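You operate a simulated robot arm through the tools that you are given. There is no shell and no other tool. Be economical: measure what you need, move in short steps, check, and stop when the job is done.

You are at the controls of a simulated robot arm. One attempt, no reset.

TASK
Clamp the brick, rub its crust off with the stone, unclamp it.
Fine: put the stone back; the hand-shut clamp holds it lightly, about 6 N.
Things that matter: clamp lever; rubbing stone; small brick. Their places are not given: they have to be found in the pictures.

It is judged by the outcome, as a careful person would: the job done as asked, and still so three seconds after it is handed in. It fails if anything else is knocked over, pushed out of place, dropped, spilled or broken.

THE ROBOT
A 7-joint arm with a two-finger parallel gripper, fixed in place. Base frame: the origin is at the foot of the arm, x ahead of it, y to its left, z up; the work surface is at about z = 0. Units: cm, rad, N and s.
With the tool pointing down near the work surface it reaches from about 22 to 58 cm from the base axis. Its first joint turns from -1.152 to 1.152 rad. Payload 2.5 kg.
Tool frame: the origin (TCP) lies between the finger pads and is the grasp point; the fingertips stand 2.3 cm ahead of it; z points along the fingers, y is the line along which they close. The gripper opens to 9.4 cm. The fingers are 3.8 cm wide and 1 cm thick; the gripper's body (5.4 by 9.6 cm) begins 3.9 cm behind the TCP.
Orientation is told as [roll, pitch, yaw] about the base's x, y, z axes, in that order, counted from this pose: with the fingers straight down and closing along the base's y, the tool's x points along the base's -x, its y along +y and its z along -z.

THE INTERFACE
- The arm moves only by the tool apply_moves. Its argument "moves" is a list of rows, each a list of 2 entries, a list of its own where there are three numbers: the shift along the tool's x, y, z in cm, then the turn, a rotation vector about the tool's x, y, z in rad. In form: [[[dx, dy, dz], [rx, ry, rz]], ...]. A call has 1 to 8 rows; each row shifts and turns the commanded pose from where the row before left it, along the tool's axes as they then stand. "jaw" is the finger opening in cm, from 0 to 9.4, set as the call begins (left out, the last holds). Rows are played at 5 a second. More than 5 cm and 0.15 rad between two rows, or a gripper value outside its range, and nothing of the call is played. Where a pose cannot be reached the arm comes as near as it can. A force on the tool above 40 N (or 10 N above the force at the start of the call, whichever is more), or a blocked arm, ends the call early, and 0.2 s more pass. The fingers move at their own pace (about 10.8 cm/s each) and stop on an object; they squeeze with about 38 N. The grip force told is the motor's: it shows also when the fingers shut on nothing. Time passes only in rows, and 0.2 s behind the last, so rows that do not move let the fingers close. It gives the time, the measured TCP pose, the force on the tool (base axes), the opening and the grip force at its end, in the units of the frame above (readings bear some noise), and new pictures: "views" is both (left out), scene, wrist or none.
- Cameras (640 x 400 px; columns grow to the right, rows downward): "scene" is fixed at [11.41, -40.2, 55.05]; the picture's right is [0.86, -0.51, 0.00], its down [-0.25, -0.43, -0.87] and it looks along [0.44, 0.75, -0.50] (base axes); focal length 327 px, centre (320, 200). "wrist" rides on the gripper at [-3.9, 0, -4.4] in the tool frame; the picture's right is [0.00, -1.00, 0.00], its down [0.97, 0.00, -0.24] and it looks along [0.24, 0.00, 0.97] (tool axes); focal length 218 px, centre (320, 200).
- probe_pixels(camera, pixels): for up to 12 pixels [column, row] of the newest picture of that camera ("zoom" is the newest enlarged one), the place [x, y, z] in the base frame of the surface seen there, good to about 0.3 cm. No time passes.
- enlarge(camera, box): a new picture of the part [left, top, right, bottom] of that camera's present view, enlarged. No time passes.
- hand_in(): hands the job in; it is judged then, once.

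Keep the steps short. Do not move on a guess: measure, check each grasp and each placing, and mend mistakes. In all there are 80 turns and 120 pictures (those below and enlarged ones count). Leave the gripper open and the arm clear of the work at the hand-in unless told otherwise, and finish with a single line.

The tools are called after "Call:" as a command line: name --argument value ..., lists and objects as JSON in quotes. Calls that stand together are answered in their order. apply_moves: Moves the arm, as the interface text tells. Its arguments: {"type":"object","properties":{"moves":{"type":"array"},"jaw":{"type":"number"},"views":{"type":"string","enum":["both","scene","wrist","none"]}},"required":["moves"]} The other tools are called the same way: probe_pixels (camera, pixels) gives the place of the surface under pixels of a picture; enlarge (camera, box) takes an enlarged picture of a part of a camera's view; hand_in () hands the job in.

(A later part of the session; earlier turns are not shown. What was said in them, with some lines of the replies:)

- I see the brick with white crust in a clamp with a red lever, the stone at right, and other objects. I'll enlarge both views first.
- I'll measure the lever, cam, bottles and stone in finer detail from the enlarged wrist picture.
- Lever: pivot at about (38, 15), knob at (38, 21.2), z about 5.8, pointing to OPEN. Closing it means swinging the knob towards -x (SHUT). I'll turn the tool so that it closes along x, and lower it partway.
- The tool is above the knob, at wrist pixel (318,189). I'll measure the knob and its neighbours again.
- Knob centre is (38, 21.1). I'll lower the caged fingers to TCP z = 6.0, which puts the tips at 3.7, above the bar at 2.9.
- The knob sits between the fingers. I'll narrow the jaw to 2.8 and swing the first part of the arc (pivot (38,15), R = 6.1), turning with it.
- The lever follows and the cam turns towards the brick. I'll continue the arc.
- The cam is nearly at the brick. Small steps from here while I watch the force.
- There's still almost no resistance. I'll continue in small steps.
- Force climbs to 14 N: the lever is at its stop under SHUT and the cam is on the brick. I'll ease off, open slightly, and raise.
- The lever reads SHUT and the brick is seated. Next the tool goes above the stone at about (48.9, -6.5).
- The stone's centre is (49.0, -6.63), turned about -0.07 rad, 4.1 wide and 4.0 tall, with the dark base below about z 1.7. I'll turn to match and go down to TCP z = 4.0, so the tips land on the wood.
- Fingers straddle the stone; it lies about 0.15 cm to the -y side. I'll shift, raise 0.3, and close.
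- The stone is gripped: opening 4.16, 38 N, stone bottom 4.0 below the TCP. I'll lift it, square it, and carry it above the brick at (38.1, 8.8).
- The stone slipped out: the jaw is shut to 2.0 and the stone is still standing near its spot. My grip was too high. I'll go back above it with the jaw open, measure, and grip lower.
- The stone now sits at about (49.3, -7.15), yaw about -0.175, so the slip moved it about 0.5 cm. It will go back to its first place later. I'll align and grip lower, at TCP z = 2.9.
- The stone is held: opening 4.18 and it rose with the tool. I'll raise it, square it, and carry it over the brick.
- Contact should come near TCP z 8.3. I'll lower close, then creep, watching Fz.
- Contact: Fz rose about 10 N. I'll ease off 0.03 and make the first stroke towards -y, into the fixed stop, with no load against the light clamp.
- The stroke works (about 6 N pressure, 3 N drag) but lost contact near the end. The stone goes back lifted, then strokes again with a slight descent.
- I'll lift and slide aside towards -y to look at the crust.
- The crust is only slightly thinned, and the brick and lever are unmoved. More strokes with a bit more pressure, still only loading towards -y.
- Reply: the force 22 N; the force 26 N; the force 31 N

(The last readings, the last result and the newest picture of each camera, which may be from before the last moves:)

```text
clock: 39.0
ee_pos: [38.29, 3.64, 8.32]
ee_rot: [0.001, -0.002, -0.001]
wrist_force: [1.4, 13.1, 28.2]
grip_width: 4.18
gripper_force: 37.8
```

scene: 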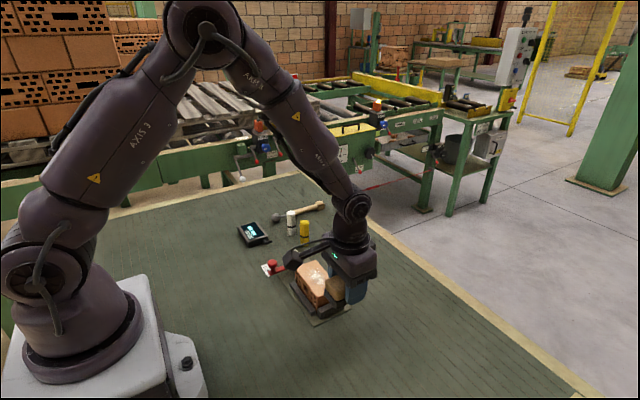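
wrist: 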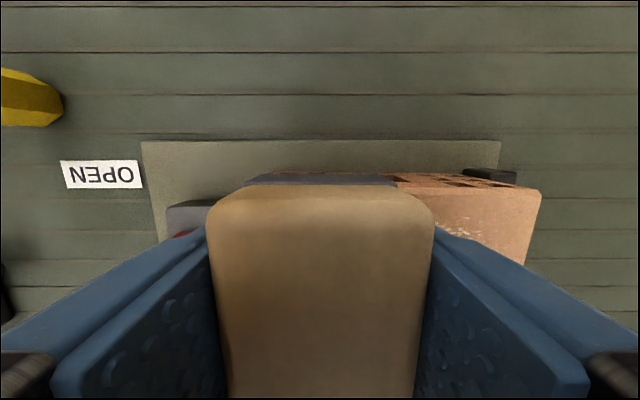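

Strong contact (13–30 N) pushing into the stop. I'll lift and look.

Call:
apply_moves --moves '[[[0, 0, -3], [0, 0, 0]], [[0, -4, -1], [0, 0, 0]], [[0, -4, 0], [0, 0, 0]], [[0, 0, 0], [0, 0, 0]]]' --views "none"

Call:
enlarge --camera "wrist" --box '[0, 100, 320, 300]'

Call:
enlarge --camera "scene" --box '[250, 240, 400, 335]'

```text
clock: 40.0
ee_pos: [38.21, -4.49, 12.27]
ee_rot: [-0.001, 0.002, 0.0]
wrist_force: [0.3, -0.6, -1.9]
grip_width: 4.18
gripper_force: 37.9
```

```text
2.00 times, centred on (160, 200) of wrist
```

zoom: 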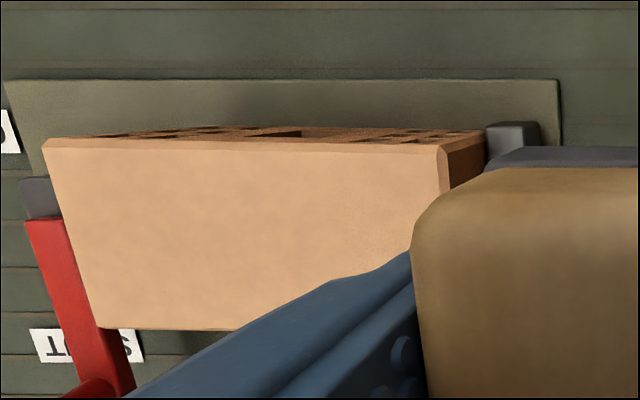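

```text
4.21 times, centred on (325, 288) of scene
```

zoom: 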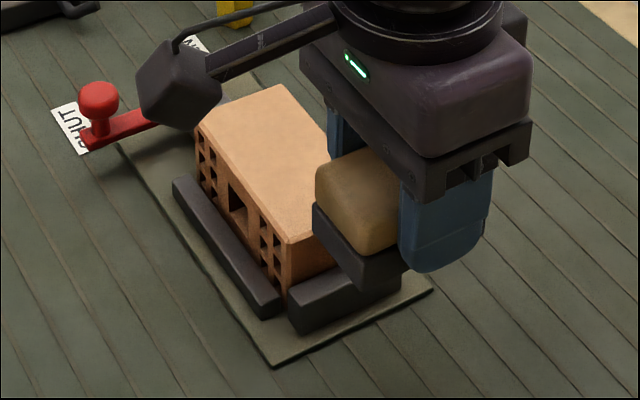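

The crust is gone and the brick is still seated. Now the stone goes back to its first place, (49.0, -6.6), yaw -0.07.

Call:
apply_moves --moves '[[[-3.62, -0.65, 0], [0, 0, 0]], [[-3.62, -0.65, 0], [0, 0, 0]], [[-3.62, -0.65, 0], [0, 0, 0]], [[0, 0, 0], [0, 0, 0.07]], [[0, 0, 4], [0, 0, 0]], [[0, 0, 3], [0, 0, 0]], [[0, 0, 1], [0, 0, 0]], [[0, 0, 0], [0, 0, 0]]]'

```text
clock: 41.8
ee_pos: [49.14, -6.4, 4.47]
ee_rot: [0.001, 0.0, -0.071]
wrist_force: [-0.3, -0.2, -3.2]
grip_width: 4.14
gripper_force: 38.1
```

scene: 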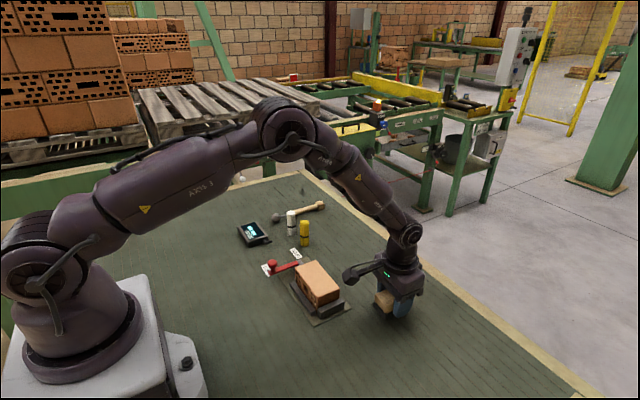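
wrist: 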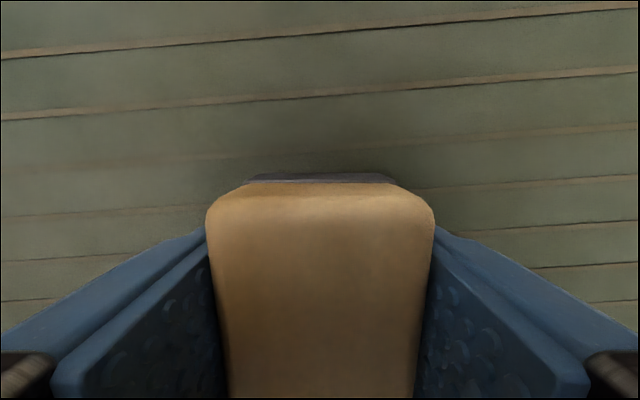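

I'll shift 0.15 towards -y and creep down to contact.

Call:
apply_moves --moves '[[[0, -0.15, 0.7], [0, 0, 0]], [[0, 0, 0.5], [0, 0, 0]], [[0, 0, 0.1], [0, 0, 0]], [[0, 0, 0], [0, 0, 0]]]' --views "none"

Call:
apply_moves --moves '[[[0, 0, 0.1], [0, 0, 0]], [[0, 0, 0], [0, 0, 0]]]' --views "none"

```text
clock: 42.8
ee_pos: [49.11, -6.51, 3.11]
ee_rot: [0.0, -0.001, -0.069]
wrist_force: [0.4, -0.2, -1.6]
grip_width: 4.17
gripper_force: 38.2
```

```text
clock: 43.4
ee_pos: [48.95, -6.63, 3.01]
ee_rot: [0.001, -0.002, -0.069]
wrist_force: [-3.0, 1.5, 8.0]
grip_width: 4.16
gripper_force: 37.8
```

The stone has touched down (Fz +8). I'll open and raise.

Call:
apply_moves --moves '[[[0, 0, -0.05], [0, 0, 0]], [[0, 0, 0], [0, 0, 0]], [[0, 0, 0], [0, 0, 0]]]' --jaw 8 --views "none"

Call:
apply_moves --moves '[[[0, 0, -2], [0, 0, 0]], [[0, 0, -4], [0, 0, 0]], [[0, 0, -5], [0, 0, 0]], [[0, 0, -5], [0, 0, -0.07]], [[0, 0, 0], [0, 0, 0]]]'

Call:
probe_pixels --camera "wrist" --pixels '[[320, 186], [301, 153], [342, 156], [297, 214], [299, 185], [340, 188]]'

```text
clock: 44.2
ee_pos: [49.17, -6.64, 2.98]
ee_rot: [0.0, -0.001, -0.071]
wrist_force: [0.5, -0.6, -0.4]
grip_width: 8.0
gripper_force: 0.1
```

```text
clock: 45.4
ee_pos: [48.96, -6.58, 18.85]
ee_rot: [0.0, 0.001, 0.0]
wrist_force: [0.2, -0.2, -0.3]
grip_width: 8.0
gripper_force: 0.0
```

scene: 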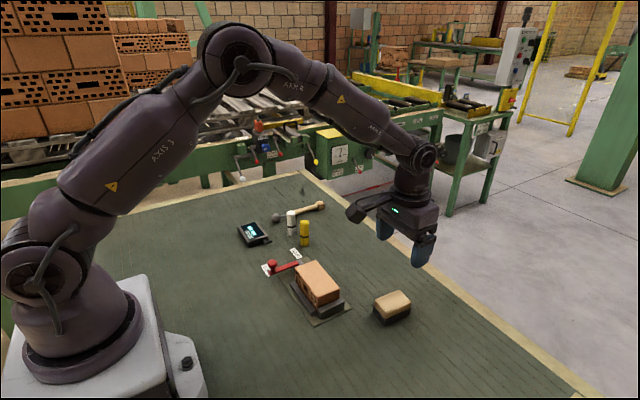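
wrist: 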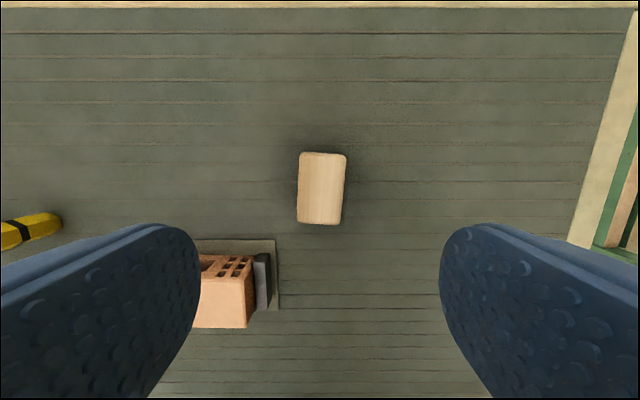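

```text
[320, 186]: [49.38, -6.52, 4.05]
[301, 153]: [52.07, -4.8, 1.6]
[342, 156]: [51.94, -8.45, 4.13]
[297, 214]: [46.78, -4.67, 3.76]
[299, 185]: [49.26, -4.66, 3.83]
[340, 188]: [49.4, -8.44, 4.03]
```

The stone is back in its place. Now back to the lever knob at about (31.85, 14.95) to open the clamp.

Call:
apply_moves --moves '[[[2.85, 3.58, 0], [0, 0, 0]], [[2.85, 3.58, 0], [0, 0, 0]], [[2.85, 3.58, 0], [0, 0, 0]], [[2.85, 3.58, 0], [0, 0, 0]], [[2.85, 3.58, 0], [0, 0, 0]], [[2.85, 3.58, 0], [0, 0, 0]], [[0, 0, 0], [0, 0, 0]]]' --jaw 4.4 --views "wrist"

Call:
probe_pixels --camera "wrist" --pixels '[[317, 195], [308, 195], [326, 195], [317, 204], [318, 150]]'

```text
clock: 47.0
ee_pos: [31.82, 14.98, 19.09]
ee_rot: [-0.001, -0.001, -0.001]
wrist_force: [0.3, -0.4, 0.1]
grip_width: 4.39
gripper_force: 0.0
```

wrist: 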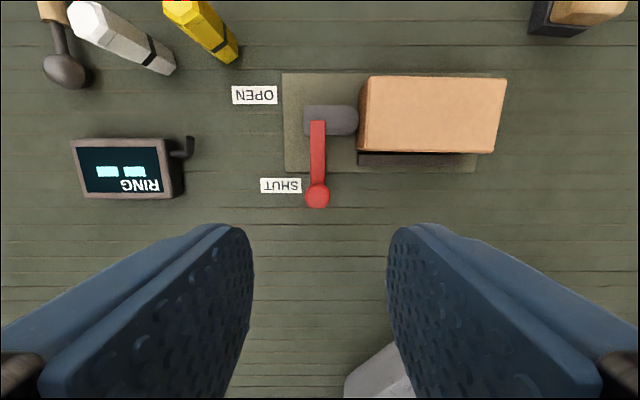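

```text
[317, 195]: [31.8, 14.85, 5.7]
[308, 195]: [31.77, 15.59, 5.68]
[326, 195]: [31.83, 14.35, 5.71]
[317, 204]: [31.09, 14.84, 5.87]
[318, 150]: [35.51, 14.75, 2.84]
```

Call:
apply_moves --moves '[[[0, 0, 4], [0, 0, 0]], [[0, 0, 4], [0, 0, 0]], [[0, 0, 3], [0, 0, 0]], [[0, 0, 1.5], [0, 0, 0]], [[0, 0, 0.6], [0, 0, 0]], [[0, 0, 0], [0, 0, 0]]]' --views "none"

Call:
apply_moves --moves '[[[0, 0, 0], [0, 0, 0]], [[0, 0, 0], [0, 0, 0]]]' --jaw 2.8 --views "wrist"

```text
clock: 48.4
ee_pos: [31.96, 15.07, 5.86]
ee_rot: [0.0, -0.001, 0.0]
wrist_force: [-0.2, 0.0, -0.6]
grip_width: 4.38
gripper_force: 0.1
```

```text
clock: 49.0
ee_pos: [32.08, 14.85, 5.86]
ee_rot: [0.001, 0.001, 0.0]
wrist_force: [0.4, 0.7, -0.5]
grip_width: 2.78
gripper_force: 0.2
```

wrist: 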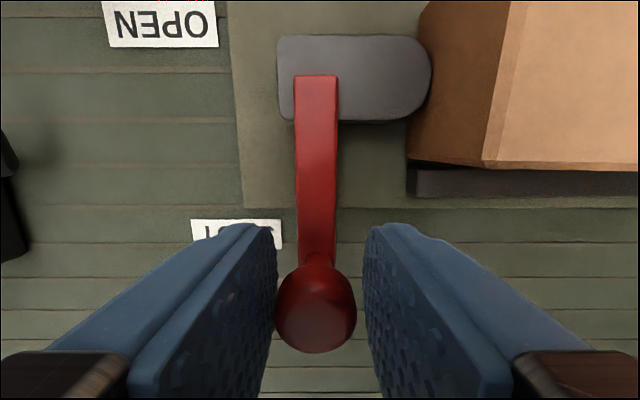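

The knob is caged. Now the arc in reverse, towards OPEN.

Call:
apply_moves --moves '[[[-0.03, 0.43, 0], [0, 0, 0.07]], [[-0.06, 0.85, 0], [0, 0, 0.14]], [[-0.06, 0.85, 0], [0, 0, 0.14]], [[-0.06, 0.85, 0], [0, 0, 0.14]], [[-0.06, 0.85, 0], [0, 0, 0.14]], [[0, 0, 0], [0, 0, 0]]]' --views "wrist"

```text
clock: 50.4
ee_pos: [33.17, 18.65, 5.87]
ee_rot: [0.0, 0.001, -0.631]
wrist_force: [-0.3, 0.4, 0.0]
grip_width: 2.79
gripper_force: 0.0
```

wrist: 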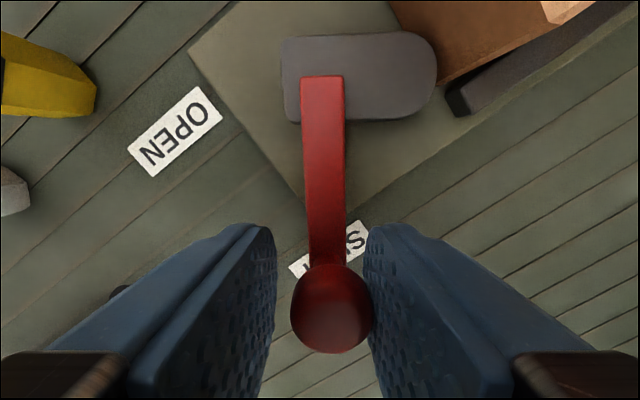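

Call:
apply_moves --moves '[[[-0.06, 0.85, 0], [0, 0, 0.14]], [[-0.06, 0.85, 0], [0, 0, 0.14]], [[-0.06, 0.85, 0], [0, 0, 0.14]], [[-0.06, 0.85, 0], [0, 0, 0.14]], [[-0.06, 0.85, 0], [0, 0, 0.14]], [[-0.06, 0.85, 0], [0, 0, 0.14]], [[0, 0, 0], [0, 0, 0]]]' --views "wrist"

Call:
apply_moves --moves '[[[-0.02, 0.43, 0], [0, 0, 0.07]], [[0, 0, 0], [0, 0, 0]]]' --views "wrist"

```text
clock: 52.0
ee_pos: [37.56, 20.98, 5.77]
ee_rot: [-0.001, 0.001, -1.473]
wrist_force: [-1.2, 0.2, 0.3]
grip_width: 2.78
gripper_force: 0.0
```

wrist: 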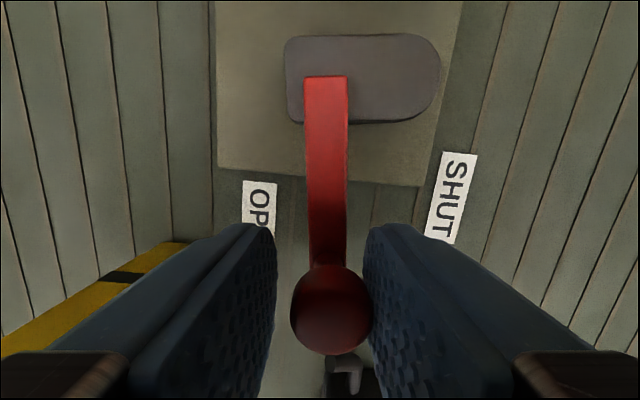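

```text
clock: 52.6
ee_pos: [37.97, 21.04, 5.85]
ee_rot: [-0.001, 0.0, -1.541]
wrist_force: [-0.4, -0.4, -0.4]
grip_width: 2.84
gripper_force: 0.3
```

wrist: 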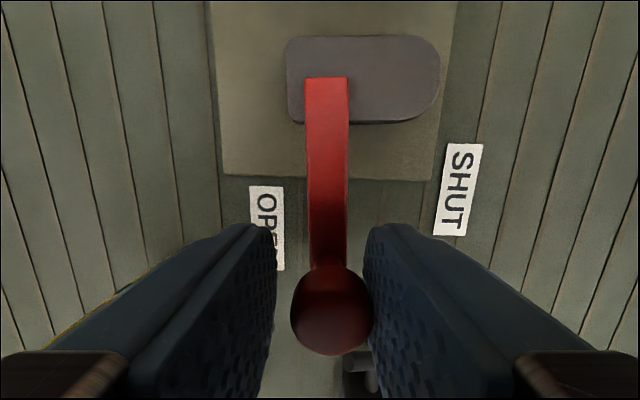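

Almost at the original open angle. One more small step to the stop.

Call:
apply_moves --moves '[[[0, 0.25, 0], [0, 0, 0.03]], [[0, 0, 0], [0, 0, 0]]]' --views "wrist"

```text
clock: 53.2
ee_pos: [38.26, 20.99, 5.94]
ee_rot: [0.0, 0.001, -1.572]
wrist_force: [0.0, 0.3, -0.3]
grip_width: 2.84
gripper_force: 0.2
```

wrist: 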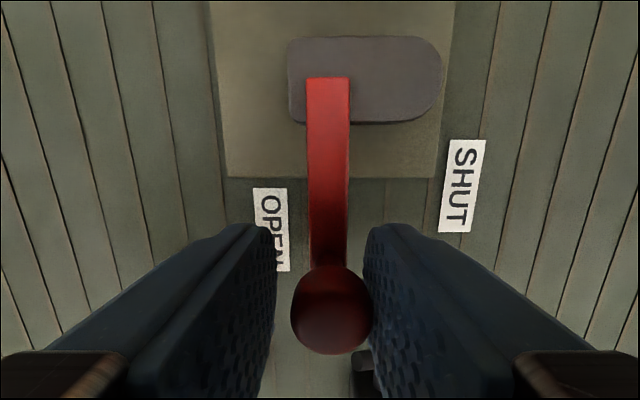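

One small nudge to feel the stop, then back off, widen slightly, and raise.

Call:
apply_moves --moves '[[[0, 0.15, 0], [0, 0, 0]], [[0, 0, 0], [0, 0, 0]]]' --views "none"

Call:
apply_moves --moves '[[[0, -0.35, 0], [0, 0, 0]], [[0, 0, 0], [0, 0, 0]], [[0, 0, -2], [0, 0, 0]], [[0, 0, -4], [0, 0, 0]], [[0, 0, -5], [0, 0, 0]], [[0, 0, -5], [0, 0, 0]], [[0, 0, 0], [0, 0, 0]]]' --jaw 4.2

```text
clock: 53.8
ee_pos: [38.42, 21.0, 5.8]
ee_rot: [0.0, 0.0, -1.571]
wrist_force: [-2.5, 0.4, 1.1]
grip_width: 2.93
gripper_force: 1.3
```

```text
clock: 55.4
ee_pos: [37.89, 20.94, 21.83]
ee_rot: [0.0, -0.001, -1.57]
wrist_force: [0.3, -0.4, 0.4]
grip_width: 4.2
gripper_force: 0.1
```

scene: 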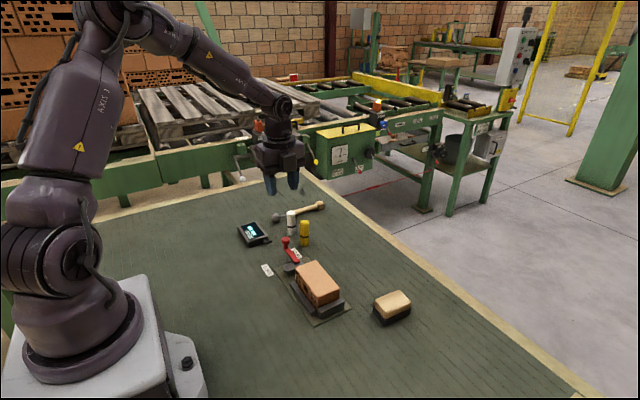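
wrist: 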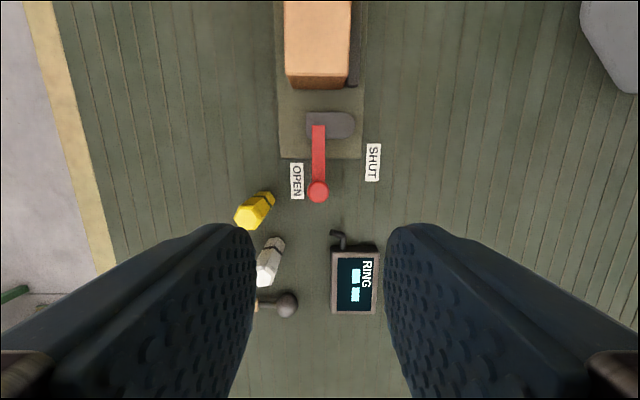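

The lever is at OPEN, at its stop. I'll open the jaw fully, go higher, and check everything once more.

Call:
apply_moves --moves '[[[0, 0, -5], [0, 0, 0]], [[0, 0, -3], [0, 0, 0]], [[0, 0, 0], [0, 0, 0]]]' --jaw 9.4 --views "none"

Call:
enlarge --camera "scene" --box '[230, 180, 430, 340]'

```text
clock: 56.2
ee_pos: [37.87, 20.96, 29.81]
ee_rot: [0.0, 0.001, -1.572]
wrist_force: [0.5, -0.5, 0.3]
grip_width: 9.41
gripper_force: 0.1
```

```text
2.50 times, centred on (330, 260) of scene
```

zoom: 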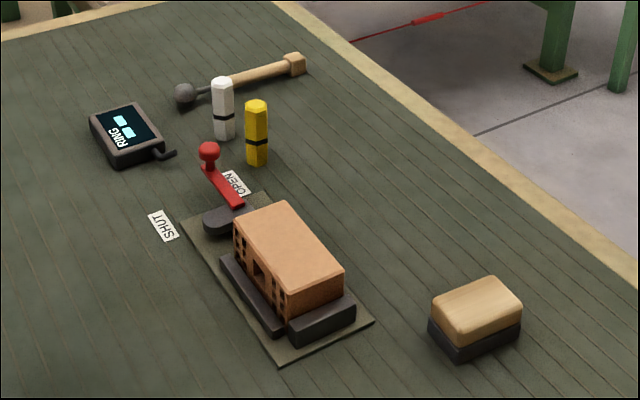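

The picture matches the start, except that the brick is now clean. Handing in.

Call:
hand_in

```text
The job is handed in.
```

The brick was clamped, rubbed clean of its crust and unclamped, and the stone is back in its place; on the first try it slipped from the grip and shifted about 0.5 cm, so I gripped it lower and later set it back where it began.
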